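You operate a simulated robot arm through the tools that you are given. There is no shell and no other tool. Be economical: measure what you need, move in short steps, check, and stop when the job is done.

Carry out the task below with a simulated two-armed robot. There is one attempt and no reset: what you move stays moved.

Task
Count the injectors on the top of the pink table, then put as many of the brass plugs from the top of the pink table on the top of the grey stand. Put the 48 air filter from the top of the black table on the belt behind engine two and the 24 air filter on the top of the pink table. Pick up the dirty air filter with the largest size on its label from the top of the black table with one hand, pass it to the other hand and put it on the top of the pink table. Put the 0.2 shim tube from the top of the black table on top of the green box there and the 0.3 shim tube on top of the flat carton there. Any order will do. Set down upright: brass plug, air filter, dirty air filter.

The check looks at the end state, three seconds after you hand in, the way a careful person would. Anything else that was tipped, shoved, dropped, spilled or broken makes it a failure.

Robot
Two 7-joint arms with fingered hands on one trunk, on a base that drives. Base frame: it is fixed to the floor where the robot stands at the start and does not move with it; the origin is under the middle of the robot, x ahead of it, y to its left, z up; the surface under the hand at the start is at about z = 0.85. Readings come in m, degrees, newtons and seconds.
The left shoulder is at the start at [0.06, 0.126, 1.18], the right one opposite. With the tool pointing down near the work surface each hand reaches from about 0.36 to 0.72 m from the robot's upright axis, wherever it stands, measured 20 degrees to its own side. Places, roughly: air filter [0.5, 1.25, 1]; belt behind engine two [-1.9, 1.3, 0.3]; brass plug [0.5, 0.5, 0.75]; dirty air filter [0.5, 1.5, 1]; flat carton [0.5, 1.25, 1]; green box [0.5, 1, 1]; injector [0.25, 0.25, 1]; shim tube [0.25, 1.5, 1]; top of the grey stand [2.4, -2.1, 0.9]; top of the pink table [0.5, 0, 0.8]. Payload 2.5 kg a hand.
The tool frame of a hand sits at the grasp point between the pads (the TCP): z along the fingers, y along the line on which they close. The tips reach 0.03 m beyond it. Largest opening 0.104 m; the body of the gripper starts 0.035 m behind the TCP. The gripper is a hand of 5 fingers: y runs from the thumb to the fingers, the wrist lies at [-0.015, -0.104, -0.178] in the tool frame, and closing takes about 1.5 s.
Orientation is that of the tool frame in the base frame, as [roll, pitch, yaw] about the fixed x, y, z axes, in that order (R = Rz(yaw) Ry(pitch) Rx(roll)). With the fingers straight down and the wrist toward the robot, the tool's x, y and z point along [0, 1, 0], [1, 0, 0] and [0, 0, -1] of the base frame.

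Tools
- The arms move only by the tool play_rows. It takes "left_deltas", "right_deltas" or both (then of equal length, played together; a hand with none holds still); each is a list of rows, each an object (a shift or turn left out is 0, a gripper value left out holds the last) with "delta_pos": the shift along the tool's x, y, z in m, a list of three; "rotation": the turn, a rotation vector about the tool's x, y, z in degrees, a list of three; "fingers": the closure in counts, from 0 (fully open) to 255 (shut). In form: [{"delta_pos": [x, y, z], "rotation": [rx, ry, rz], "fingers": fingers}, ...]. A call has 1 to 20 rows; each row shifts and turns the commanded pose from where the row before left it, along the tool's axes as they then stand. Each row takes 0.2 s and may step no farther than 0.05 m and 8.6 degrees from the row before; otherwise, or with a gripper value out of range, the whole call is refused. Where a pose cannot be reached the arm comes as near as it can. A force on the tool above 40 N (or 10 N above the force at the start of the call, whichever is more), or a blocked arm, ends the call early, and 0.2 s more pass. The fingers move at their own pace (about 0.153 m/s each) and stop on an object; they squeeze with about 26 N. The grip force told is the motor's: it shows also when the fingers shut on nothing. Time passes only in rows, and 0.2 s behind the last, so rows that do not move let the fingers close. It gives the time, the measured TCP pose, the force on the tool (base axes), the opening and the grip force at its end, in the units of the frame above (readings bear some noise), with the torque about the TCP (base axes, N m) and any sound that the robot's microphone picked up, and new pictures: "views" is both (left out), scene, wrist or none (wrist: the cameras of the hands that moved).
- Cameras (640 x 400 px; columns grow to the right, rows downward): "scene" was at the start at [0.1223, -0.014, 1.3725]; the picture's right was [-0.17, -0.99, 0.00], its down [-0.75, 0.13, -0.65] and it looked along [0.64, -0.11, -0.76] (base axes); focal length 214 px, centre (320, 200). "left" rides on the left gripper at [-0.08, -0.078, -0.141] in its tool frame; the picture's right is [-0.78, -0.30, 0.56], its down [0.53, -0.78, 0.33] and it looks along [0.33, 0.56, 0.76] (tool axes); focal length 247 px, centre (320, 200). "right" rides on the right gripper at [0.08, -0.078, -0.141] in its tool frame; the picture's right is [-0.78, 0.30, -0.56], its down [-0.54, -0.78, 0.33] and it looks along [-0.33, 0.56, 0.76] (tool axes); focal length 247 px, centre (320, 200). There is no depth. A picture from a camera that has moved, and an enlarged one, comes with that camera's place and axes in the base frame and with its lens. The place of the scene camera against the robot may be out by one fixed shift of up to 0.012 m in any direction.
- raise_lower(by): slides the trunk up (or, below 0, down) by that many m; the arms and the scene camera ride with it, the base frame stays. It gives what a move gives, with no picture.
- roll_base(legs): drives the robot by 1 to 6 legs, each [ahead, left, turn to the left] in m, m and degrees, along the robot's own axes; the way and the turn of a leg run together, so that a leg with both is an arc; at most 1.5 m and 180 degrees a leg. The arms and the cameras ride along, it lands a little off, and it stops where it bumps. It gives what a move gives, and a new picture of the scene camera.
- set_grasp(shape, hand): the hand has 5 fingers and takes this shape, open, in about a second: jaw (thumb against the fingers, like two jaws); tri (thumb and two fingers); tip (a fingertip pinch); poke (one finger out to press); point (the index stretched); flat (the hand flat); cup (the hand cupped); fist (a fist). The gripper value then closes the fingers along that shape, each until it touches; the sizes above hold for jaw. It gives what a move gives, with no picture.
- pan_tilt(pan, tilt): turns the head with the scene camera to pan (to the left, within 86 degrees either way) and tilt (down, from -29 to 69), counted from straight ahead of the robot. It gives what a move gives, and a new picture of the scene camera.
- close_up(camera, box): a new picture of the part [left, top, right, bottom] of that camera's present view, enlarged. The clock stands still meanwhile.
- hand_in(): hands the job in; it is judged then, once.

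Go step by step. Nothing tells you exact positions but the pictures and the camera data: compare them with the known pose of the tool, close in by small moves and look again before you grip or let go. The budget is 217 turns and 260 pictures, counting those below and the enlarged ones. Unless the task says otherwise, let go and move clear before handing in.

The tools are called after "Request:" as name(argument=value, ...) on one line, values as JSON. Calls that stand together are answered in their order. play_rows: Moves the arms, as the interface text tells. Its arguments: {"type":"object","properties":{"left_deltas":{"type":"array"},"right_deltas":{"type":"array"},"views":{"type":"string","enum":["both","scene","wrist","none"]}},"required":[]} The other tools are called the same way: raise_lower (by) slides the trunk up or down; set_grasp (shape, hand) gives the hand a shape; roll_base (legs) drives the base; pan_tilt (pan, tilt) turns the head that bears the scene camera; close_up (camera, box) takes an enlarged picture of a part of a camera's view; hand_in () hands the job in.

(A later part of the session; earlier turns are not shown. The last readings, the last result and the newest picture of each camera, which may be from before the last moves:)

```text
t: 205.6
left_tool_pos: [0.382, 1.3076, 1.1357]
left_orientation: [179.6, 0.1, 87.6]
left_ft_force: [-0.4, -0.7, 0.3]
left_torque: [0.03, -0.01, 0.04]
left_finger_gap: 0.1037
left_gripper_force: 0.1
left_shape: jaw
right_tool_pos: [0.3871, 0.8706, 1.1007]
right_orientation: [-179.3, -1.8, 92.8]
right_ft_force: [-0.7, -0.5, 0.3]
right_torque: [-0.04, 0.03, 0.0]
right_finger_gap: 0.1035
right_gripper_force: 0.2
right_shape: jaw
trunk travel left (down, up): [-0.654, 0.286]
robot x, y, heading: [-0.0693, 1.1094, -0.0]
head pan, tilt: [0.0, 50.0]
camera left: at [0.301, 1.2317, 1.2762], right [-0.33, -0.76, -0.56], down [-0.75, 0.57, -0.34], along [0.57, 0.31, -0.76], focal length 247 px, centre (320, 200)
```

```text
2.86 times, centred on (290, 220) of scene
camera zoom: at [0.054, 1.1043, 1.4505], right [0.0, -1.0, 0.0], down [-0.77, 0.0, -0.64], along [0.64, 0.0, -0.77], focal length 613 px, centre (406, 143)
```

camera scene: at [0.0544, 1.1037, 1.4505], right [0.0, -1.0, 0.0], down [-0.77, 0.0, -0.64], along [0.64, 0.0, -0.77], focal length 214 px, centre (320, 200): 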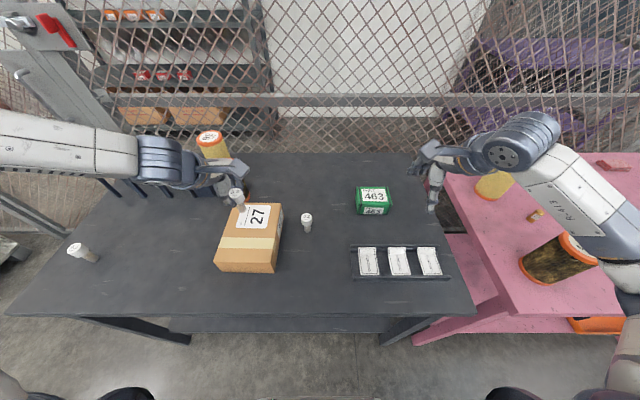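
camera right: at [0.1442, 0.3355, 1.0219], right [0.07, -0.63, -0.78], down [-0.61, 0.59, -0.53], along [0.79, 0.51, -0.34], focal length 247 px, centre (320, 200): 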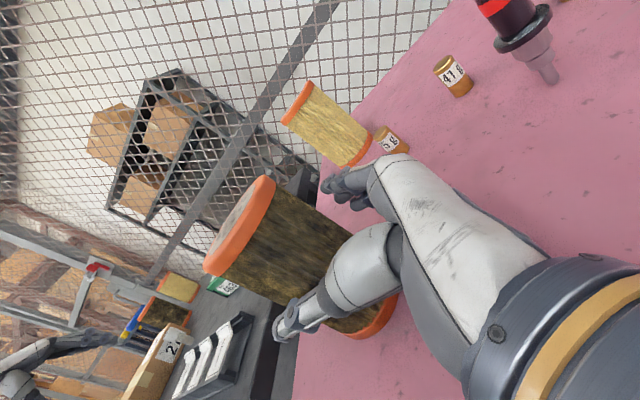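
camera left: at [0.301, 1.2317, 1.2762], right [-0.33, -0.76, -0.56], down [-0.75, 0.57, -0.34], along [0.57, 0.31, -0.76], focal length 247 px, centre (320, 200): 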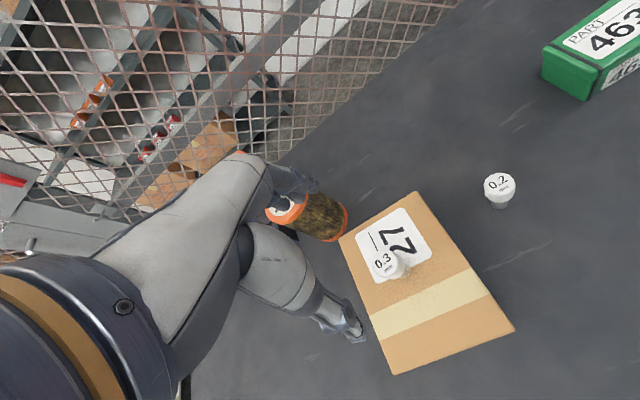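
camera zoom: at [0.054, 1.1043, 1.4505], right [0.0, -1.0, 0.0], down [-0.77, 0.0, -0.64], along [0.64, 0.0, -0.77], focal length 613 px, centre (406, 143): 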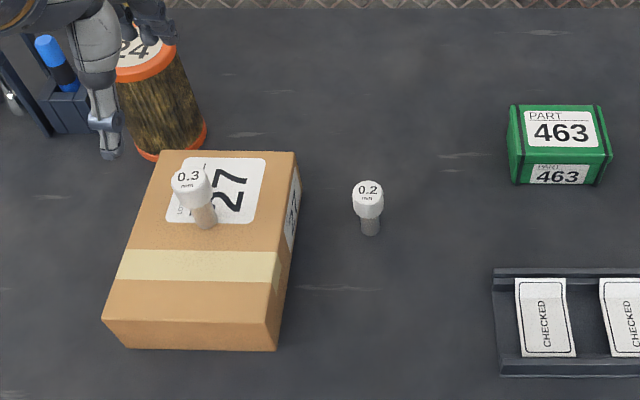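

0.3 tube stands on the carton. Now bring the left hand over the 0.2 tube using the base.

Request:
roll_base(legs=[[0.036, -0.165, 0]])

Request:
close_up(camera="left", box=[240, 150, 480, 350])

```text
t: 207.1
left_tool_pos: [0.4172, 1.1423, 1.1354]
left_orientation: [179.6, 0.2, 87.6]
left_ft_force: [0.1, -0.7, 0.7]
left_torque: [0.0, 0.01, 0.0]
left_finger_gap: 0.104
left_gripper_force: 0.1
left_shape: jaw
right_tool_pos: [0.4225, 0.7038, 1.0995]
right_orientation: [-179.2, -1.8, 92.8]
right_ft_force: [0.6, -0.1, -0.5]
right_torque: [0.02, 0.0, 0.02]
right_finger_gap: 0.1035
right_gripper_force: 0.1
right_shape: jaw
trunk travel left (down, up): [-0.654, 0.286]
robot x, y, heading: [-0.036, 0.9387, 0.1]
head pan, tilt: [0.0, 50.0]
camera scene: at [0.0898, 0.9374, 1.4505], right [0.0, -1.0, 0.0], down [-0.77, 0.0, -0.64], along [0.64, 0.0, -0.77], focal length 214 px, centre (320, 200)
```

scene: 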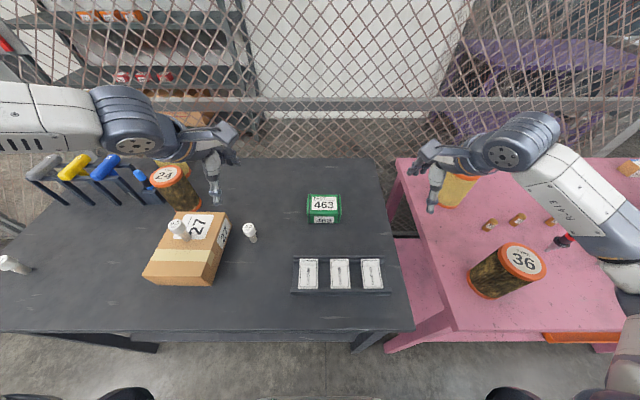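

```text
2.00 times, centred on (360, 250) of left
camera zoom: at [0.337, 1.0648, 1.2759], right [-0.33, -0.76, -0.56], down [-0.75, 0.57, -0.34], along [0.57, 0.31, -0.76], focal length 494 px, centre (240, 100)
```

zoom: 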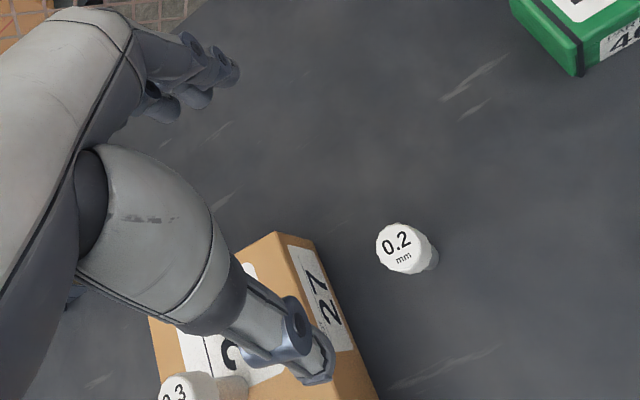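

Request:
play_rows(left_deltas=[{"delta_pos": [0.001, 0, 0.04]}, {"delta_pos": [0, 0, 0.04]}, {"delta_pos": [0, 0, 0.04]}, {"delta_pos": [0, 0, 0.04]}, {"delta_pos": [0, 0, 0.04]}, {}], views="both")

```text
t: 208.5
left_tool_pos: [0.4191, 1.143, 0.9351]
left_orientation: [179.7, 0.1, 87.6]
left_ft_force: [0.6, 0.0, 0.2]
left_torque: [-0.04, -0.02, 0.04]
left_finger_gap: 0.1037
left_gripper_force: 0.1
left_shape: jaw
right_tool_pos: [0.422, 0.7054, 1.1007]
right_orientation: [-179.3, -1.9, 92.7]
right_ft_force: [0.2, -0.5, -0.3]
right_torque: [-0.01, 0.01, 0.01]
right_finger_gap: 0.1038
right_gripper_force: 0.0
right_shape: jaw
trunk travel left (down, up): [-0.654, 0.286]
robot x, y, heading: [-0.0291, 0.941, -0.1]
head pan, tilt: [0.0, 50.0]
camera scene: at [0.0892, 0.9389, 1.4506], right [0.0, -1.0, 0.0], down [-0.77, 0.0, -0.64], along [0.64, 0.0, -0.77], focal length 214 px, centre (320, 200)
camera left: at [0.3379, 1.066, 1.0753], right [-0.33, -0.76, -0.56], down [-0.75, 0.57, -0.34], along [0.57, 0.31, -0.76], focal length 247 px, centre (320, 200)
```

scene: 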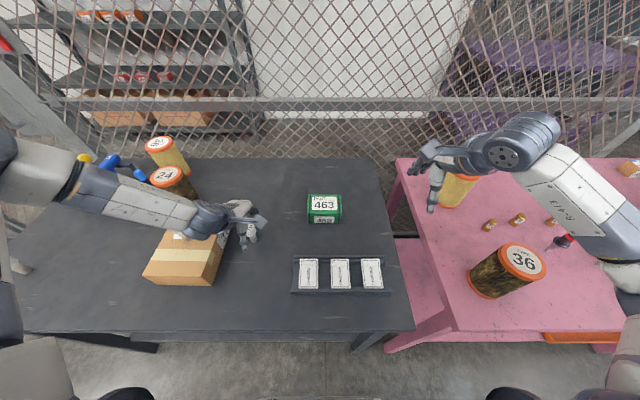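
left: 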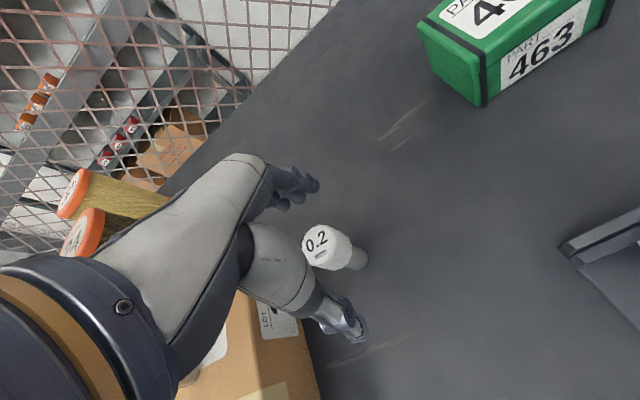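

Request:
play_rows(left_deltas=[{"delta_pos": [0, -0.001, 0.009]}, {}, {"fingers": 255}, {}, {}, {}, {}, {}, {}, {}, {}], views="wrist")

```text
t: 210.9
left_tool_pos: [0.4184, 1.1424, 0.9271]
left_orientation: [179.6, 0.1, 87.6]
left_ft_force: [-0.1, -0.3, 0.1]
left_torque: [-0.03, -0.01, -0.03]
left_finger_gap: 0.0243
left_gripper_force: 26.0
left_shape: jaw
right_tool_pos: [0.4221, 0.7061, 1.0997]
right_orientation: [-179.3, -1.8, 92.8]
right_ft_force: [-0.4, 0.3, 0.2]
right_torque: [0.03, 0.02, -0.03]
right_finger_gap: 0.1037
right_gripper_force: 0.1
right_shape: jaw
trunk travel left (down, up): [-0.654, 0.286]
robot x, y, heading: [-0.0317, 0.9392, -0.1]
head pan, tilt: [0.0, 50.0]
camera left: at [0.3373, 1.0661, 1.067], right [-0.33, -0.76, -0.56], down [-0.75, 0.57, -0.34], along [0.57, 0.31, -0.76], focal length 247 px, centre (320, 200)
```

left: 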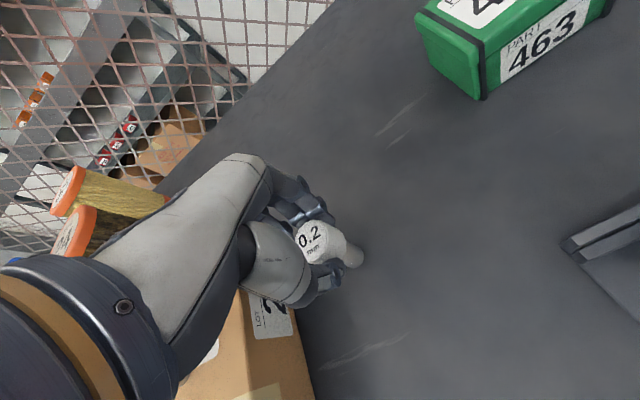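

Request:
play_rows(left_deltas=[{"delta_pos": [0, 0, -0.03]}, {"delta_pos": [0, 0, -0.04]}, {"delta_pos": [0, 0, -0.045]}, {"delta_pos": [0, 0, -0.045]}, {"delta_pos": [0, 0, -0.04]}, {}], views="none")

Request:
roll_base(legs=[[0, -0.22, 0], [0.1, 0, 0]])

Request:
close_up(camera="left", box=[0, 0, 640, 400])

```text
t: 212.3
left_tool_pos: [0.4178, 1.1434, 1.1261]
left_orientation: [179.9, 0.1, 87.6]
left_ft_force: [0.4, -0.6, 0.2]
left_torque: [0.01, -0.03, 0.0]
left_finger_gap: 0.0244
left_gripper_force: 26.3
left_shape: jaw
right_tool_pos: [0.4227, 0.7053, 1.0994]
right_orientation: [-179.2, -1.8, 92.8]
right_ft_force: [0.2, -0.8, 0.7]
right_torque: [-0.02, -0.02, -0.05]
right_finger_gap: 0.1037
right_gripper_force: 0.1
right_shape: jaw
trunk travel left (down, up): [-0.654, 0.286]
robot x, y, heading: [-0.0331, 0.9437, -0.1]
head pan, tilt: [0.0, 50.0]
```

```text
t: 214.7
left_tool_pos: [0.4733, 0.926, 1.1269]
left_orientation: [179.7, 0.1, 87.6]
left_ft_force: [-1.0, -0.3, -0.8]
left_torque: [-0.04, -0.03, 0.0]
left_finger_gap: 0.0242
left_gripper_force: 26.3
left_shape: jaw
right_tool_pos: [0.4793, 0.4886, 1.1005]
right_orientation: [-179.4, -1.9, 92.8]
right_ft_force: [0.6, -0.3, -0.3]
right_torque: [-0.01, -0.02, -0.01]
right_finger_gap: 0.1037
right_gripper_force: 0.1
right_shape: jaw
trunk travel left (down, up): [-0.654, 0.286]
robot x, y, heading: [0.0285, 0.7194, 0.2]
head pan, tilt: [0.0, 50.0]
stopped in leg 2: the robot was blocked; the commanded pose is now the measured one
camera scene: at [0.1452, 0.7201, 1.4508], right [0.0, -1.0, 0.0], down [-0.76, 0.0, -0.64], along [0.64, 0.0, -0.76], focal length 214 px, centre (320, 200)
```

scene: 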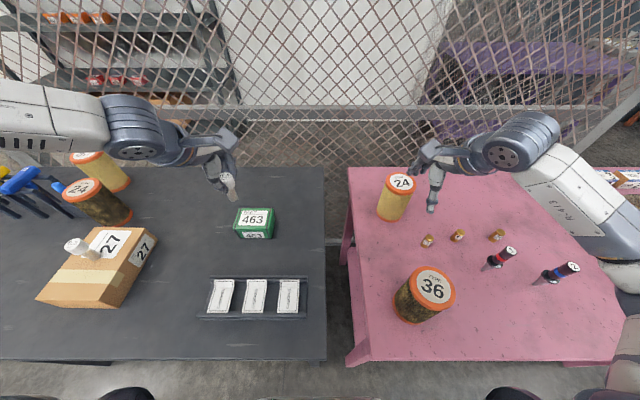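

```text
1.00 times, centred on (320, 200) of left (not enlarged: the box is as wide or as high as the picture)
camera zoom: at [0.3927, 0.8497, 1.2672], right [-0.32, -0.77, -0.56], down [-0.75, 0.56, -0.34], along [0.57, 0.31, -0.76], focal length 247 px, centre (320, 200)
```

zoom: 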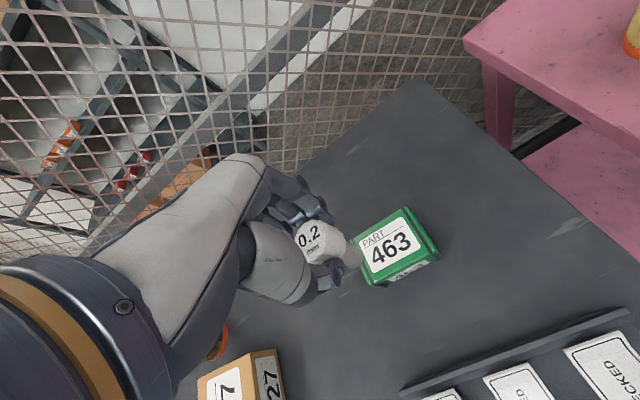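

Base bumped lightly at the legs; everything still stands. I step back 1 cm and position by arm over the green box centre (0.517,0.917).

Request:
roll_base(legs=[[-0.012, 0, 0]])

Request:
play_rows(left_deltas=[{"delta_pos": [-0.006, 0.028, 0]}, {"delta_pos": [-0.004, 0.028, 0]}, {"delta_pos": [0, 0, 0.04]}, {"delta_pos": [0, 0, 0.04]}, {}, {}], views="both")

```text
t: 215.4
left_tool_pos: [0.4632, 0.9268, 1.1267]
left_orientation: [179.9, 0.2, 87.8]
left_ft_force: [-0.5, -0.3, 0.2]
left_torque: [0.01, 0.01, -0.02]
left_finger_gap: 0.024
left_gripper_force: 25.6
left_shape: jaw
right_tool_pos: [0.4692, 0.4873, 1.0998]
right_orientation: [-179.3, -1.9, 92.8]
right_ft_force: [0.5, 0.9, 0.6]
right_torque: [0.0, -0.03, 0.0]
right_finger_gap: 0.1037
right_gripper_force: 0.1
right_shape: jaw
trunk travel left (down, up): [-0.654, 0.286]
robot x, y, heading: [0.0157, 0.725, -0.1]
head pan, tilt: [0.0, 50.0]
camera scene: at [0.1353, 0.72, 1.4506], right [0.0, -1.0, 0.0], down [-0.77, 0.0, -0.64], along [0.64, 0.0, -0.77], focal length 214 px, centre (320, 200)
```

scene: 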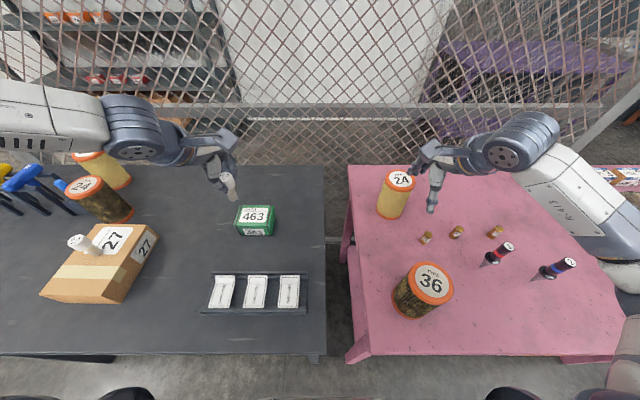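

```text
t: 216.8
left_tool_pos: [0.5198, 0.9162, 1.0451]
left_orientation: [179.7, 0.1, 87.9]
left_ft_force: [-0.3, 0.5, -0.4]
left_torque: [-0.01, 0.01, 0.0]
left_finger_gap: 0.0238
left_gripper_force: 25.7
left_shape: jaw
right_tool_pos: [0.4698, 0.4869, 1.0999]
right_orientation: [-179.3, -1.9, 92.8]
right_ft_force: [0.4, -0.2, -0.6]
right_torque: [0.0, 0.01, -0.02]
right_finger_gap: 0.1038
right_gripper_force: 0.1
right_shape: jaw
trunk travel left (down, up): [-0.654, 0.286]
robot x, y, heading: [0.0158, 0.7183, -0.1]
head pan, tilt: [0.0, 50.0]
camera scene: at [0.136, 0.72, 1.4505], right [0.0, -1.0, 0.0], down [-0.77, 0.0, -0.64], along [0.64, 0.0, -0.77], focal length 214 px, centre (320, 200)
camera left: at [0.4387, 0.838, 1.1864], right [-0.32, -0.77, -0.56], down [-0.75, 0.56, -0.34], along [0.57, 0.31, -0.76], focal length 247 px, centre (320, 200)
```

scene: 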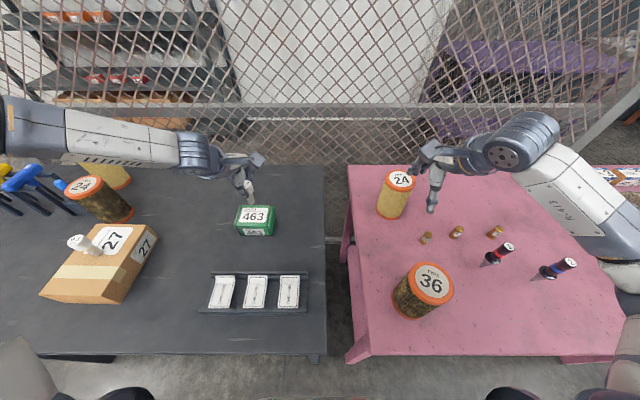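
left: 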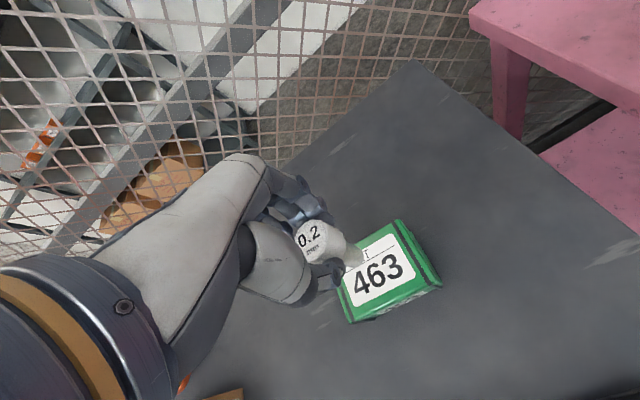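

Request:
play_rows(left_deltas=[{"delta_pos": [-0.004, -0.004, 0.03]}, {"delta_pos": [0, 0, 0.018]}, {}], views="wrist")

Request:
play_rows(left_deltas=[{"delta_pos": [0, 0, 0.003]}, {"delta_pos": [0, 0, 0.003]}, {}], views="none")

```text
t: 217.6
left_tool_pos: [0.5151, 0.9117, 0.9978]
left_orientation: [179.8, 0.1, 87.8]
left_ft_force: [0.7, 0.2, -0.6]
left_torque: [0.01, 0.0, 0.0]
left_finger_gap: 0.024
left_gripper_force: 25.7
left_shape: jaw
right_tool_pos: [0.4692, 0.4885, 1.0999]
right_orientation: [-179.4, -1.9, 92.7]
right_ft_force: [0.6, 0.5, 0.5]
right_torque: [0.0, -0.01, 0.0]
right_finger_gap: 0.1039
right_gripper_force: 0.1
right_shape: jaw
trunk travel left (down, up): [-0.654, 0.286]
robot x, y, heading: [0.0123, 0.7217, 0.1]
head pan, tilt: [0.0, 50.0]
camera left: at [0.4349, 0.834, 1.1384], right [-0.32, -0.77, -0.56], down [-0.75, 0.56, -0.34], along [0.57, 0.31, -0.76], focal length 247 px, centre (320, 200)
```

left: 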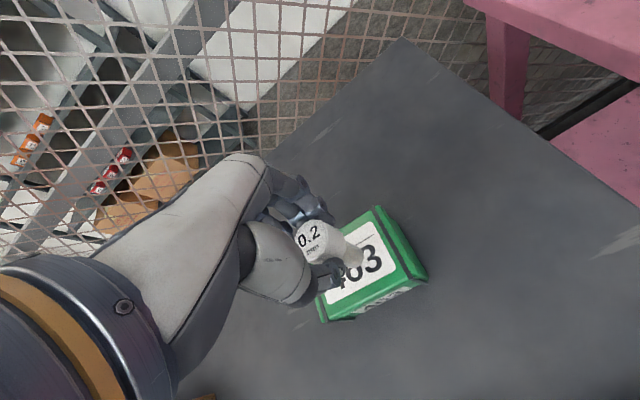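

```text
t: 218.4
left_tool_pos: [0.5157, 0.9105, 0.9926]
left_orientation: [179.8, 0.1, 87.7]
left_ft_force: [1.2, 0.2, 0.4]
left_torque: [0.01, -0.01, 0.01]
left_finger_gap: 0.0239
left_gripper_force: 26.0
left_shape: jaw
right_tool_pos: [0.4691, 0.4879, 1.0995]
right_orientation: [-179.3, -1.9, 92.8]
right_ft_force: [0.5, -0.9, 0.2]
right_torque: [0.0, -0.02, -0.02]
right_finger_gap: 0.1037
right_gripper_force: 0.0
right_shape: jaw
trunk travel left (down, up): [-0.654, 0.286]
robot x, y, heading: [0.0114, 0.7187, -0.0]
head pan, tilt: [0.0, 50.0]
```

Request:
play_rows(left_deltas=[{"delta_pos": [0, 0, 0.003]}, {"delta_pos": [0, 0, 0.002]}, {}], views="none")

Request:
play_rows(left_deltas=[{"delta_pos": [0, 0, 0.002]}, {}], views="wrist")

```text
t: 219.2
left_tool_pos: [0.5149, 0.9109, 0.9876]
left_orientation: [179.8, 0.2, 87.8]
left_ft_force: [0.4, -0.3, -0.5]
left_torque: [0.03, 0.01, 0.01]
left_finger_gap: 0.024
left_gripper_force: 26.1
left_shape: jaw
right_tool_pos: [0.4704, 0.4865, 1.1002]
right_orientation: [-179.3, -1.9, 92.9]
right_ft_force: [0.2, 0.6, -0.2]
right_torque: [0.0, -0.01, -0.02]
right_finger_gap: 0.1039
right_gripper_force: 0.0
right_shape: jaw
trunk travel left (down, up): [-0.654, 0.286]
robot x, y, heading: [0.014, 0.7215, -0.3]
head pan, tilt: [0.0, 50.0]
```

```text
t: 219.8
left_tool_pos: [0.5156, 0.9106, 0.9862]
left_orientation: [179.7, 0.2, 87.8]
left_ft_force: [-1.2, -0.3, 2.0]
left_torque: [0.05, 0.03, 0.0]
left_finger_gap: 0.0243
left_gripper_force: 26.3
left_shape: jaw
right_tool_pos: [0.469, 0.4862, 1.0993]
right_orientation: [-179.3, -1.9, 92.7]
right_ft_force: [-0.9, 0.3, 0.3]
right_torque: [0.02, 0.0, 0.01]
right_finger_gap: 0.1038
right_gripper_force: 0.1
right_shape: jaw
trunk travel left (down, up): [-0.654, 0.286]
robot x, y, heading: [0.0161, 0.7194, 0.0]
head pan, tilt: [0.0, 50.0]
camera left: at [0.4348, 0.8333, 1.1265], right [-0.32, -0.77, -0.56], down [-0.75, 0.56, -0.34], along [0.57, 0.31, -0.76], focal length 247 px, centre (320, 200)
```

left: 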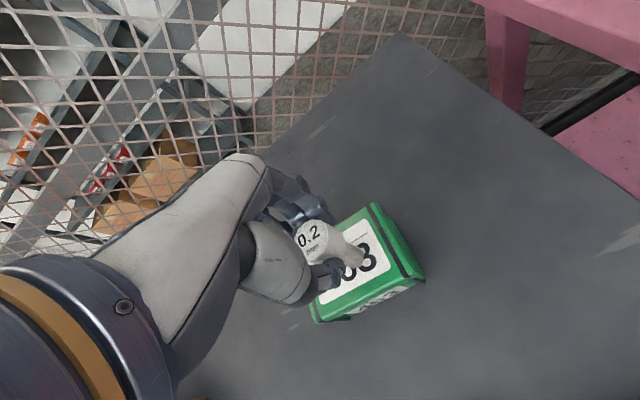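

Request:
play_rows(left_deltas=[{"delta_pos": [0, 0, 0.0015]}, {}, {"fingers": 220}, {"fingers": 190}, {"fingers": 150}, {"fingers": 80}, {"fingers": 0}, {}, {}, {"delta_pos": [0, 0, -0.02]}, {"delta_pos": [0, 0, -0.04]}, {"delta_pos": [0, 0, -0.04]}, {"delta_pos": [0, 0, -0.04]}, {}], views="both")

```text
t: 222.8
left_tool_pos: [0.5159, 0.9113, 1.1235]
left_orientation: [179.8, 0.2, 87.8]
left_ft_force: [0.0, 0.1, -0.2]
left_torque: [0.01, 0.0, 0.02]
left_finger_gap: 0.1038
left_gripper_force: 0.0
left_shape: jaw
right_tool_pos: [0.47, 0.487, 1.0992]
right_orientation: [-179.2, -2.0, 92.7]
right_ft_force: [0.0, 0.0, 0.5]
right_torque: [0.04, -0.03, 0.01]
right_finger_gap: 0.1037
right_gripper_force: 0.0
right_shape: jaw
trunk travel left (down, up): [-0.654, 0.286]
robot x, y, heading: [0.0141, 0.7201, -0.2]
head pan, tilt: [0.0, 50.0]
camera scene: at [0.1361, 0.72, 1.4505], right [0.0, -1.0, 0.0], down [-0.77, 0.0, -0.64], along [0.64, 0.0, -0.77], focal length 214 px, centre (320, 200)
camera left: at [0.4351, 0.8338, 1.2645], right [-0.32, -0.77, -0.56], down [-0.75, 0.56, -0.34], along [0.57, 0.31, -0.76], focal length 247 px, centre (320, 200)
```

scene: 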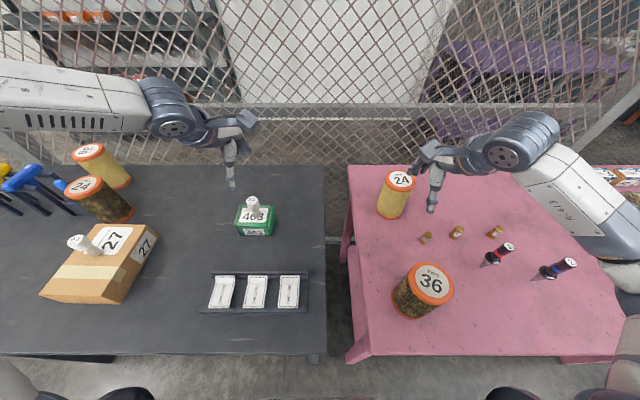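
left: 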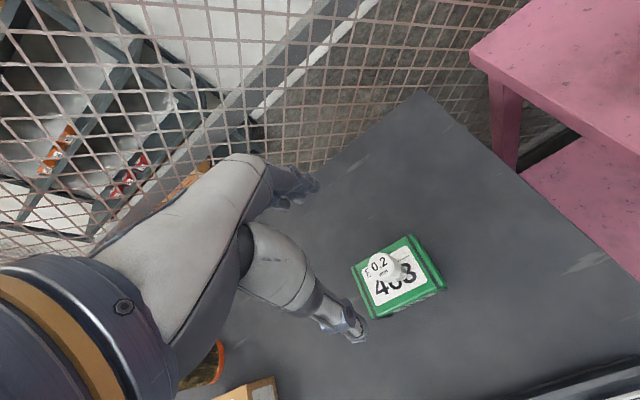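

Both tubes are placed. Now for the plugs: move so the right hand is over the 24 g plug near (0.486,0.186).

Request:
roll_base(legs=[[-0.01, -0.3, 0]])

Request:
raise_lower(by=-0.05)

Request:
close_up(camera="right", box=[0, 0, 640, 400])

```text
t: 224.8
left_tool_pos: [0.506, 0.6111, 1.1231]
left_orientation: [179.9, 0.1, 87.7]
left_ft_force: [0.1, 0.1, -0.2]
left_torque: [0.02, 0.03, 0.03]
left_finger_gap: 0.1037
left_gripper_force: 0.0
left_shape: jaw
right_tool_pos: [0.4599, 0.1889, 1.0998]
right_orientation: [-179.3, -1.9, 92.7]
right_ft_force: [0.2, 0.1, -0.6]
right_torque: [0.02, 0.01, 0.0]
right_finger_gap: 0.1038
right_gripper_force: 0.2
right_shape: jaw
trunk travel left (down, up): [-0.654, 0.286]
robot x, y, heading: [0.0041, 0.4178, 0.3]
head pan, tilt: [0.0, 50.0]
camera scene: at [0.1259, 0.4205, 1.4505], right [0.0, -1.0, 0.0], down [-0.77, 0.0, -0.64], along [0.64, 0.0, -0.77], focal length 214 px, centre (320, 200)
```

scene: 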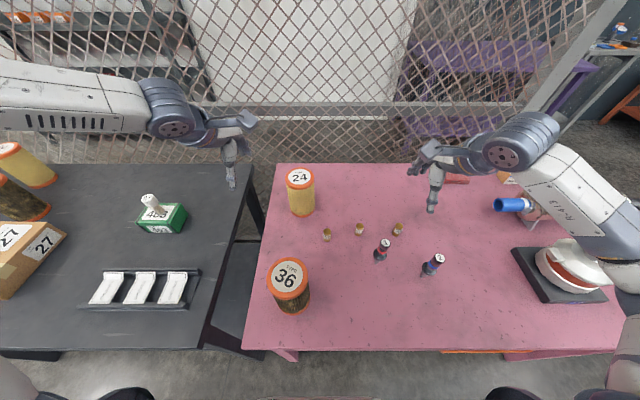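

```text
t: 225.8
left_tool_pos: [0.5054, 0.6127, 1.0733]
left_orientation: [179.7, 0.2, 87.8]
left_ft_force: [-0.5, -0.2, -0.4]
left_torque: [-0.03, -0.01, -0.02]
left_finger_gap: 0.1038
left_gripper_force: 0.1
left_shape: jaw
right_tool_pos: [0.4591, 0.188, 1.0505]
right_orientation: [-179.4, -1.8, 92.8]
right_ft_force: [-0.2, 0.3, 0.3]
right_torque: [0.0, 0.02, -0.02]
right_finger_gap: 0.1036
right_gripper_force: 0.1
right_shape: jaw
trunk travel left (down, up): [-0.604, 0.336]
robot x, y, heading: [0.0049, 0.4217, 0.3]
head pan, tilt: [0.0, 50.0]
```

```text
1.00 times, centred on (320, 200) of right (not enlarged: the box is as wide or as high as the picture)
camera zoom: at [0.3805, 0.2601, 1.1945], right [0.34, -0.78, 0.53], down [-0.75, -0.56, -0.34], along [0.56, -0.28, -0.78], focal length 247 px, centre (320, 200)
```

zoom: 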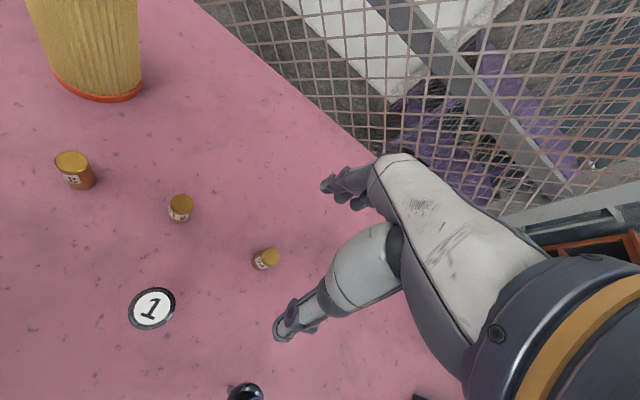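

Request:
play_rows(right_deltas=[{"delta_pos": [-0.004, 0.019, 0.02], "rotation": [0, -1.8, 2.8]}, {"delta_pos": [0, 0, 0.04]}, {"delta_pos": [0, 0, 0.03]}, {}], views="wrist")

Request:
close_up(camera="right", box=[220, 180, 380, 340])

```text
t: 226.8
left_tool_pos: [0.506, 0.6108, 1.0734]
left_orientation: [179.8, 0.1, 87.7]
left_ft_force: [-0.4, -0.1, 0.2]
left_torque: [0.0, 0.0, -0.02]
left_finger_gap: 0.1039
left_gripper_force: 0.0
left_shape: jaw
right_tool_pos: [0.478, 0.1854, 0.9597]
right_orientation: [-179.3, 0.0, 90.0]
right_ft_force: [0.0, 0.4, -0.4]
right_torque: [0.0, -0.02, 0.01]
right_finger_gap: 0.1037
right_gripper_force: 0.1
right_shape: jaw
trunk travel left (down, up): [-0.604, 0.336]
robot x, y, heading: [0.0038, 0.4223, 0.0]
head pan, tilt: [0.0, 50.0]
camera right: at [0.4022, 0.2661, 1.1015], right [0.3, -0.78, 0.55], down [-0.78, -0.53, -0.32], along [0.55, -0.33, -0.77], focal length 247 px, centre (320, 200)
```

right: 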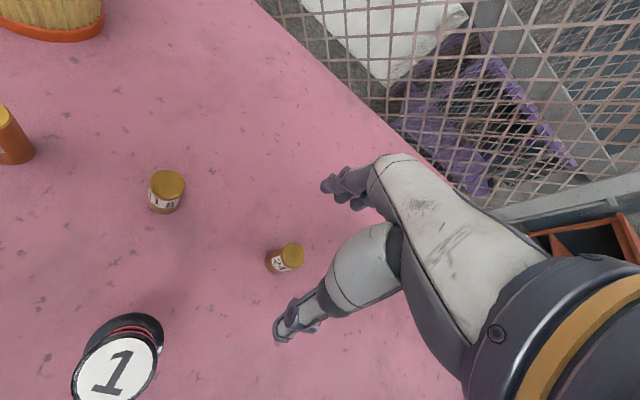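

```text
2.50 times, centred on (300, 260) of right
camera zoom: at [0.4022, 0.2661, 1.1015], right [0.3, -0.78, 0.55], down [-0.78, -0.53, -0.32], along [0.55, -0.33, -0.77], focal length 617 px, centre (370, 50)
```

zoom: 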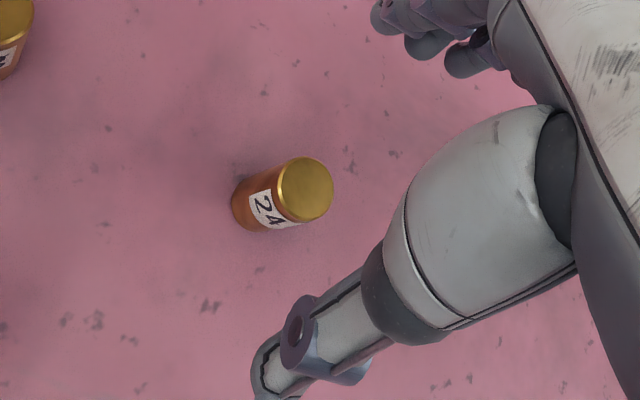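

Request:
play_rows(right_deltas=[{"delta_pos": [0, 0, 0.04]}, {"delta_pos": [0, 0, 0.025]}, {}, {"fingers": 255}, {}, {}, {}, {}, {}, {}, {}, {}], views="wrist")

```text
t: 229.4
left_tool_pos: [0.506, 0.6121, 1.0733]
left_orientation: [179.8, 0.1, 87.7]
left_ft_force: [1.0, -0.4, -0.3]
left_torque: [-0.02, -0.03, -0.02]
left_finger_gap: 0.1038
left_gripper_force: 0.1
left_shape: jaw
right_tool_pos: [0.4771, 0.1858, 0.8948]
right_orientation: [-179.2, -0.2, 90.0]
right_ft_force: [0.4, -1.3, -0.2]
right_torque: [0.01, -0.03, 0.01]
right_finger_gap: 0.0138
right_gripper_force: 26.0
right_shape: jaw
trunk travel left (down, up): [-0.604, 0.336]
robot x, y, heading: [0.0012, 0.4223, 0.0]
head pan, tilt: [0.0, 50.0]
camera right: at [0.4017, 0.2662, 1.0375], right [0.3, -0.78, 0.55], down [-0.78, -0.53, -0.32], along [0.55, -0.33, -0.77], focal length 247 px, centre (320, 200)
```

right: 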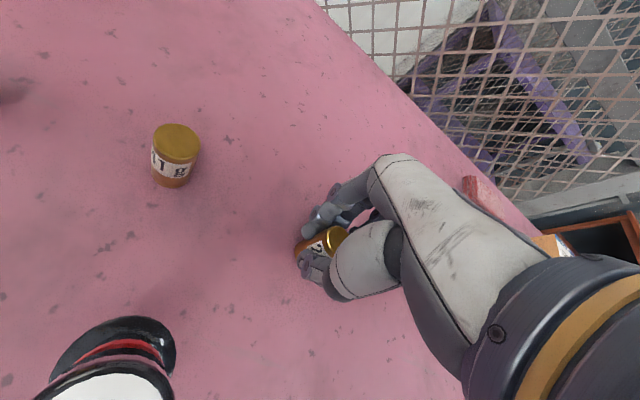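

Request:
play_rows(right_deltas=[{"delta_pos": [0, 0, -0.04]}, {"delta_pos": [0, 0, -0.04]}, {"delta_pos": [0, 0, -0.04]}, {"delta_pos": [0, 0, -0.04]}, {"delta_pos": [0, 0, -0.04]}, {}], views="wrist")

Request:
close_up(camera="right", box=[260, 180, 400, 320])

```text
t: 230.8
left_tool_pos: [0.5066, 0.6113, 1.0735]
left_orientation: [179.8, 0.1, 87.7]
left_ft_force: [0.3, -0.2, -0.2]
left_torque: [0.0, 0.01, 0.01]
left_finger_gap: 0.1036
left_gripper_force: 0.1
left_shape: jaw
right_tool_pos: [0.4789, 0.1865, 1.0962]
right_orientation: [-179.2, -0.1, 90.1]
right_ft_force: [0.4, 0.2, -0.3]
right_torque: [-0.03, 0.01, 0.02]
right_finger_gap: 0.014
right_gripper_force: 25.8
right_shape: jaw
trunk travel left (down, up): [-0.604, 0.336]
robot x, y, heading: [0.0028, 0.4186, 0.1]
head pan, tilt: [0.0, 50.0]
camera right: at [0.4036, 0.2666, 1.2377], right [0.3, -0.78, 0.55], down [-0.78, -0.53, -0.32], along [0.55, -0.33, -0.77], focal length 247 px, centre (320, 200)
```

right: 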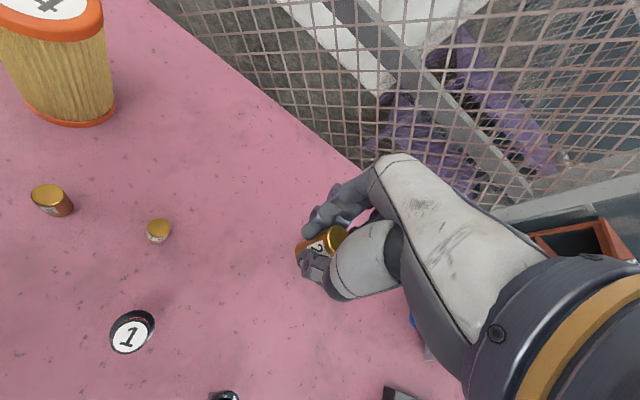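

```text
2.86 times, centred on (330, 250) of right
camera zoom: at [0.4036, 0.2666, 1.2377], right [0.3, -0.78, 0.55], down [-0.78, -0.53, -0.32], along [0.55, -0.33, -0.77], focal length 706 px, centre (291, 57)
```

zoom: 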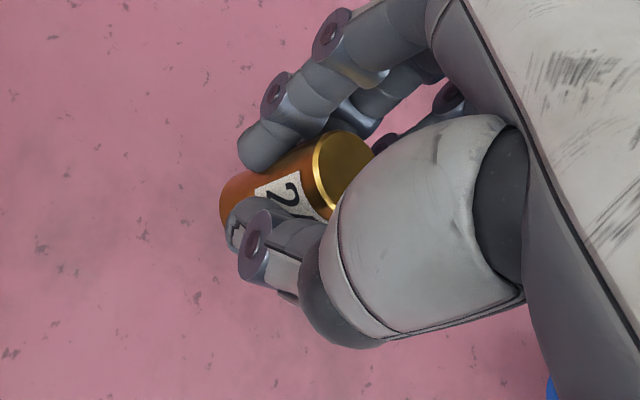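

Good upright grip on plug one. Now raise right a bit and shift base so the left gets to the 41 g plug.

Request:
play_rows(right_deltas=[{"delta_pos": [0, -0.02, -0.04]}, {"delta_pos": [0, -0.02, -0.03]}, {}], views="none")

Request:
roll_base(legs=[[-0.01, -0.29, 0]])

Request:
close_up(camera="left", box=[0, 0, 640, 400])

```text
t: 231.6
left_tool_pos: [0.506, 0.6125, 1.0733]
left_orientation: [179.8, 0.1, 87.7]
left_ft_force: [0.0, 0.4, -0.2]
left_torque: [-0.02, 0.02, -0.03]
left_finger_gap: 0.1037
left_gripper_force: 0.1
left_shape: jaw
right_tool_pos: [0.4386, 0.1854, 1.1655]
right_orientation: [-179.2, -0.1, 90.0]
right_ft_force: [-0.4, 0.4, 0.0]
right_torque: [0.01, -0.02, 0.01]
right_finger_gap: 0.0139
right_gripper_force: 25.8
right_shape: jaw
trunk travel left (down, up): [-0.604, 0.336]
robot x, y, heading: [0.0032, 0.4224, 0.0]
head pan, tilt: [0.0, 50.0]
```

```text
t: 233.6
left_tool_pos: [0.4949, 0.3238, 1.0732]
left_orientation: [179.8, 0.2, 87.8]
left_ft_force: [0.6, 1.3, 0.1]
left_torque: [-0.01, 0.01, -0.01]
left_finger_gap: 0.1041
left_gripper_force: 0.0
left_shape: jaw
right_tool_pos: [0.4285, -0.1012, 1.165]
right_orientation: [-179.2, -0.1, 90.0]
right_ft_force: [-0.1, -0.2, 0.5]
right_torque: [-0.01, -0.02, 0.0]
right_finger_gap: 0.0138
right_gripper_force: 26.5
right_shape: jaw
trunk travel left (down, up): [-0.604, 0.336]
robot x, y, heading: [-0.0041, 0.1329, 0.2]
head pan, tilt: [0.0, 50.0]
camera scene: at [0.1159, 0.1328, 1.4005], right [0.0, -1.0, 0.0], down [-0.77, 0.0, -0.64], along [0.64, 0.0, -0.77], focal length 214 px, centre (320, 200)
```

scene: 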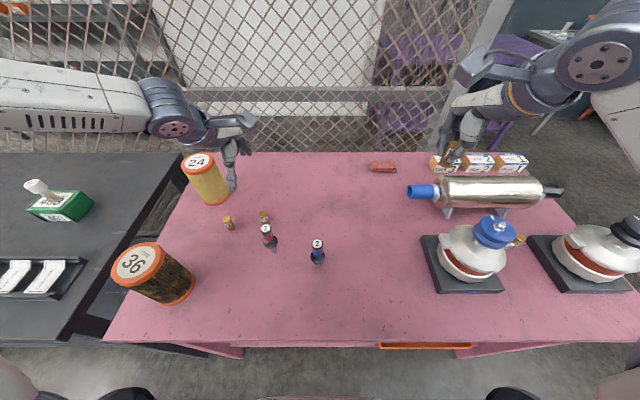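

```text
1.00 times, centred on (320, 200) of left (not enlarged: the box is as wide or as high as the picture)
camera zoom: at [0.4151, 0.2466, 1.2142], right [-0.32, -0.76, -0.56], down [-0.75, 0.56, -0.34], along [0.57, 0.31, -0.76], focal length 247 px, centre (320, 200)
```

zoom: 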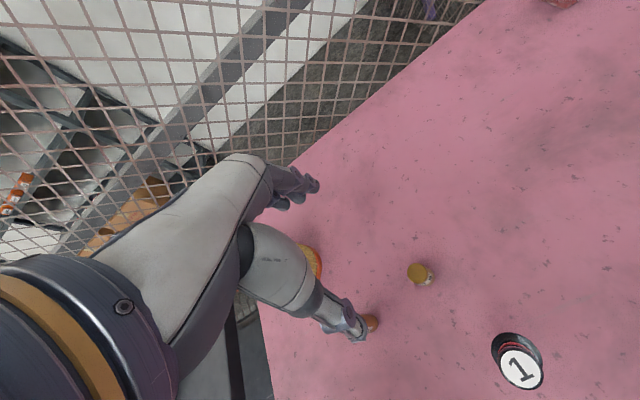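

The 41 g plug is at ≈(0.481,0.297), close to injector 1, so I'll yaw the left hand 45° and partly close the fingers.

Request:
play_rows(left_deltas=[{"delta_pos": [-0.027, -0.014, 0], "rotation": [0, 0, 7.2], "fingers": 120}, {"rotation": [0, 0, 7.2]}, {"rotation": [0, 0, 7.2]}, {"rotation": [0, 0, 7.2]}, {"rotation": [0, 0, 7.2]}, {"rotation": [0, 0, 7.2]}, {}, {}], views="both")

```text
t: 235.4
left_tool_pos: [0.4809, 0.2967, 1.0735]
left_orientation: [179.8, 0.0, 44.6]
left_ft_force: [-0.4, -0.9, 0.7]
left_torque: [0.01, 0.01, 0.03]
left_finger_gap: 0.0553
left_gripper_force: 0.1
left_shape: jaw
right_tool_pos: [0.4288, -0.1024, 1.165]
right_orientation: [-179.2, -0.2, 90.0]
right_ft_force: [0.1, -0.2, 1.2]
right_torque: [-0.01, -0.02, -0.01]
right_finger_gap: 0.0136
right_gripper_force: 26.0
right_shape: jaw
trunk travel left (down, up): [-0.604, 0.336]
robot x, y, heading: [-0.0057, 0.1338, -0.3]
head pan, tilt: [0.0, 50.0]
camera scene: at [0.116, 0.1334, 1.4005], right [0.0, -1.0, 0.0], down [-0.77, 0.0, -0.64], along [0.64, 0.0, -0.77], focal length 214 px, centre (320, 200)
camera left: at [0.3698, 0.2968, 1.2138], right [-0.76, -0.33, -0.56], down [-0.16, 0.93, -0.34], along [0.63, -0.16, -0.76], focal length 247 px, centre (320, 200)
```

scene: 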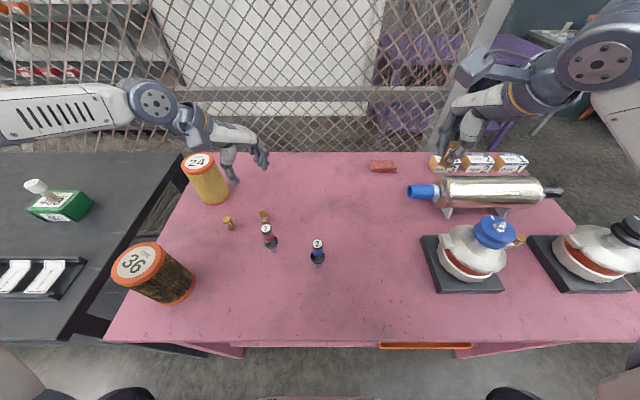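
left: 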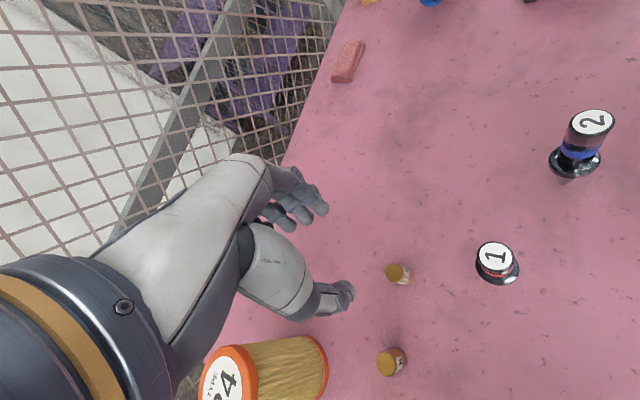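

Request:
play_rows(left_deltas=[{"delta_pos": [0, -0.001, 0.04]}, {"delta_pos": [0, 0, 0.04]}, {"delta_pos": [0, 0, 0.035]}, {}], views="wrist")

Request:
close_up(camera="left", box=[280, 180, 440, 340])

```text
t: 236.4
left_tool_pos: [0.4796, 0.2973, 0.9584]
left_orientation: [179.7, 0.1, 44.4]
left_ft_force: [-0.7, 0.4, -0.6]
left_torque: [0.01, -0.02, 0.02]
left_finger_gap: 0.0552
left_gripper_force: 0.2
left_shape: jaw
right_tool_pos: [0.4296, -0.1012, 1.1647]
right_orientation: [-179.2, -0.1, 90.0]
right_ft_force: [0.5, 0.9, -0.1]
right_torque: [-0.01, 0.04, -0.01]
right_finger_gap: 0.0139
right_gripper_force: 26.0
right_shape: jaw
trunk travel left (down, up): [-0.604, 0.336]
robot x, y, heading: [-0.0099, 0.1328, -0.1]
head pan, tilt: [0.0, 50.0]
camera left: at [0.3686, 0.2973, 1.0986], right [-0.76, -0.33, -0.56], down [-0.16, 0.93, -0.34], along [0.63, -0.16, -0.76], focal length 247 px, centre (320, 200)
```

left: 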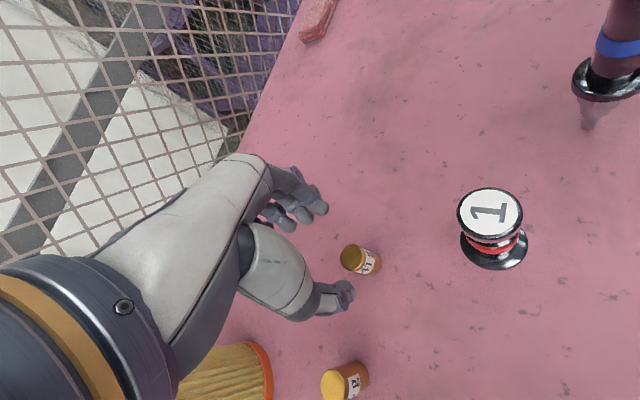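

```text
2.50 times, centred on (360, 260) of left
camera zoom: at [0.3686, 0.2973, 1.0986], right [-0.76, -0.33, -0.56], down [-0.16, 0.93, -0.34], along [0.63, -0.16, -0.76], focal length 617 px, centre (220, 50)
```

zoom: 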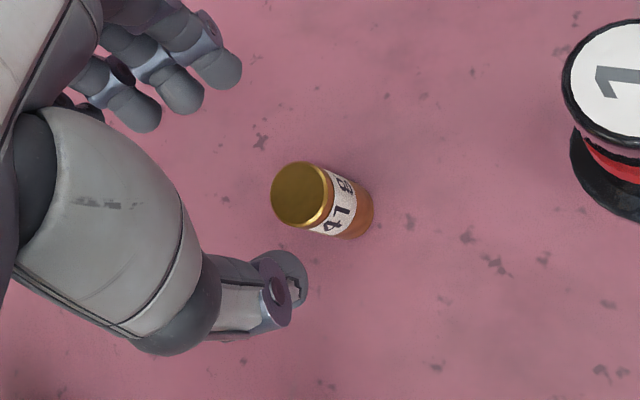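

Request:
play_rows(left_deltas=[{"delta_pos": [0.001, -0.004, 0.04]}, {"delta_pos": [0, 0, 0.024]}, {}, {"fingers": 255}, {}, {}, {}, {}, {}, {}, {}], views="wrist")

```text
t: 238.8
left_tool_pos: [0.4779, 0.3024, 0.919]
left_orientation: [179.7, 0.0, 44.6]
left_ft_force: [0.0, 0.2, 1.6]
left_torque: [0.01, 0.01, 0.02]
left_finger_gap: 0.0144
left_gripper_force: 26.1
left_shape: jaw
left hand out of reach, approached as far as the arm can: row 2
right_tool_pos: [0.4295, -0.1014, 1.164]
right_orientation: [-179.2, -0.1, 89.9]
right_ft_force: [0.7, -0.1, 0.8]
right_torque: [0.03, 0.0, -0.01]
right_finger_gap: 0.0139
right_gripper_force: 25.7
right_shape: jaw
trunk travel left (down, up): [-0.604, 0.336]
robot x, y, heading: [-0.0091, 0.1305, 0.1]
head pan, tilt: [0.0, 50.0]
camera left: at [0.3668, 0.3016, 1.0596], right [-0.76, -0.33, -0.56], down [-0.16, 0.93, -0.34], along [0.63, -0.16, -0.76], focal length 247 px, centre (320, 200)
```

left: 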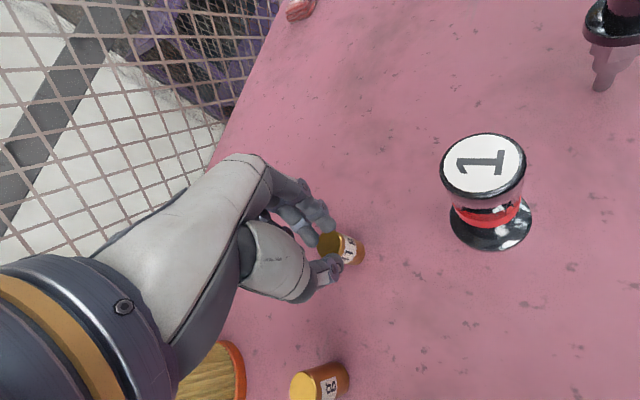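

It stopped short and holds only the plug's top; I reopen, lower with the trunk, then re-close.

Request:
play_rows(left_deltas=[{"fingers": 200}, {"fingers": 120}, {}, {}, {}], views="wrist")

Request:
raise_lower(by=-0.024)

Request:
play_rows(left_deltas=[{}, {"fingers": 255}, {}, {}, {}, {}, {}, {}], views="wrist")

```text
t: 240.0
left_tool_pos: [0.478, 0.3017, 0.9191]
left_orientation: [179.8, 0.0, 44.4]
left_ft_force: [0.4, -0.1, 0.2]
left_torque: [0.04, 0.01, 0.0]
left_finger_gap: 0.0545
left_gripper_force: 0.0
left_shape: jaw
right_tool_pos: [0.4286, -0.1018, 1.1655]
right_orientation: [-179.1, -0.2, 90.0]
right_ft_force: [0.4, -0.7, -0.5]
right_torque: [-0.04, -0.02, 0.02]
right_finger_gap: 0.0135
right_gripper_force: 26.5
right_shape: jaw
trunk travel left (down, up): [-0.604, 0.336]
robot x, y, heading: [-0.0078, 0.1314, 0.2]
head pan, tilt: [0.0, 50.0]
camera left: at [0.3669, 0.3016, 1.0595], right [-0.76, -0.33, -0.56], down [-0.16, 0.93, -0.34], along [0.63, -0.16, -0.76], focal length 247 px, centre (320, 200)
```

left: 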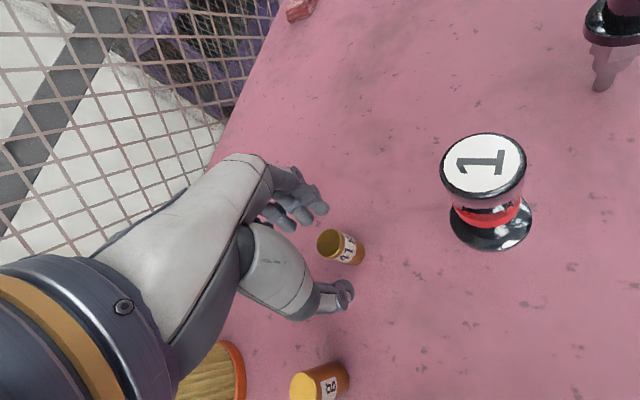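

```text
t: 240.7
left_tool_pos: [0.4771, 0.303, 0.8946]
left_orientation: [179.7, 0.0, 44.5]
left_ft_force: [0.2, -0.7, 0.4]
left_torque: [-0.01, -0.01, 0.01]
left_finger_gap: 0.0545
left_gripper_force: 0.0
left_shape: jaw
right_tool_pos: [0.4291, -0.101, 1.1414]
right_orientation: [-179.3, -0.1, 90.1]
right_ft_force: [-0.2, 0.2, -0.7]
right_torque: [0.02, -0.01, -0.02]
right_finger_gap: 0.0139
right_gripper_force: 26.1
right_shape: jaw
trunk travel left (down, up): [-0.58, 0.36]
robot x, y, heading: [-0.0048, 0.134, -0.0]
head pan, tilt: [0.0, 50.0]
```

```text
t: 242.5
left_tool_pos: [0.4775, 0.3027, 0.8959]
left_orientation: [179.8, 0.0, 44.5]
left_ft_force: [1.0, -0.5, 0.3]
left_torque: [0.0, -0.01, -0.02]
left_finger_gap: 0.0151
left_gripper_force: 26.3
left_shape: jaw
right_tool_pos: [0.4288, -0.1016, 1.1395]
right_orientation: [-179.3, -0.2, 90.0]
right_ft_force: [0.7, -0.4, 0.4]
right_torque: [0.03, 0.03, 0.0]
right_finger_gap: 0.014
right_gripper_force: 26.5
right_shape: jaw
trunk travel left (down, up): [-0.58, 0.36]
robot x, y, heading: [-0.0068, 0.1368, 0.1]
head pan, tilt: [0.0, 50.0]
camera left: at [0.3669, 0.3017, 1.0355], right [-0.76, -0.33, -0.56], down [-0.16, 0.93, -0.34], along [0.63, -0.16, -0.76], focal length 247 px, centre (320, 200)
```

left: 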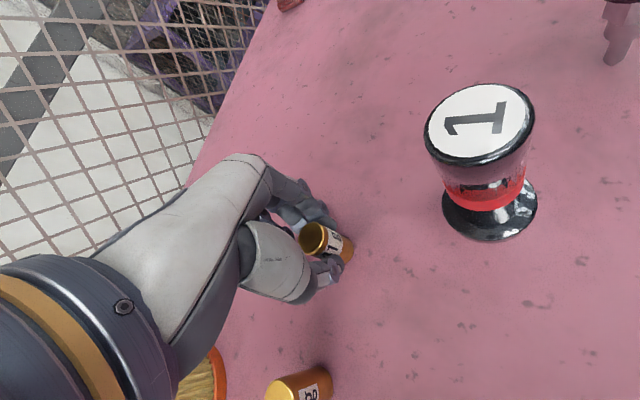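

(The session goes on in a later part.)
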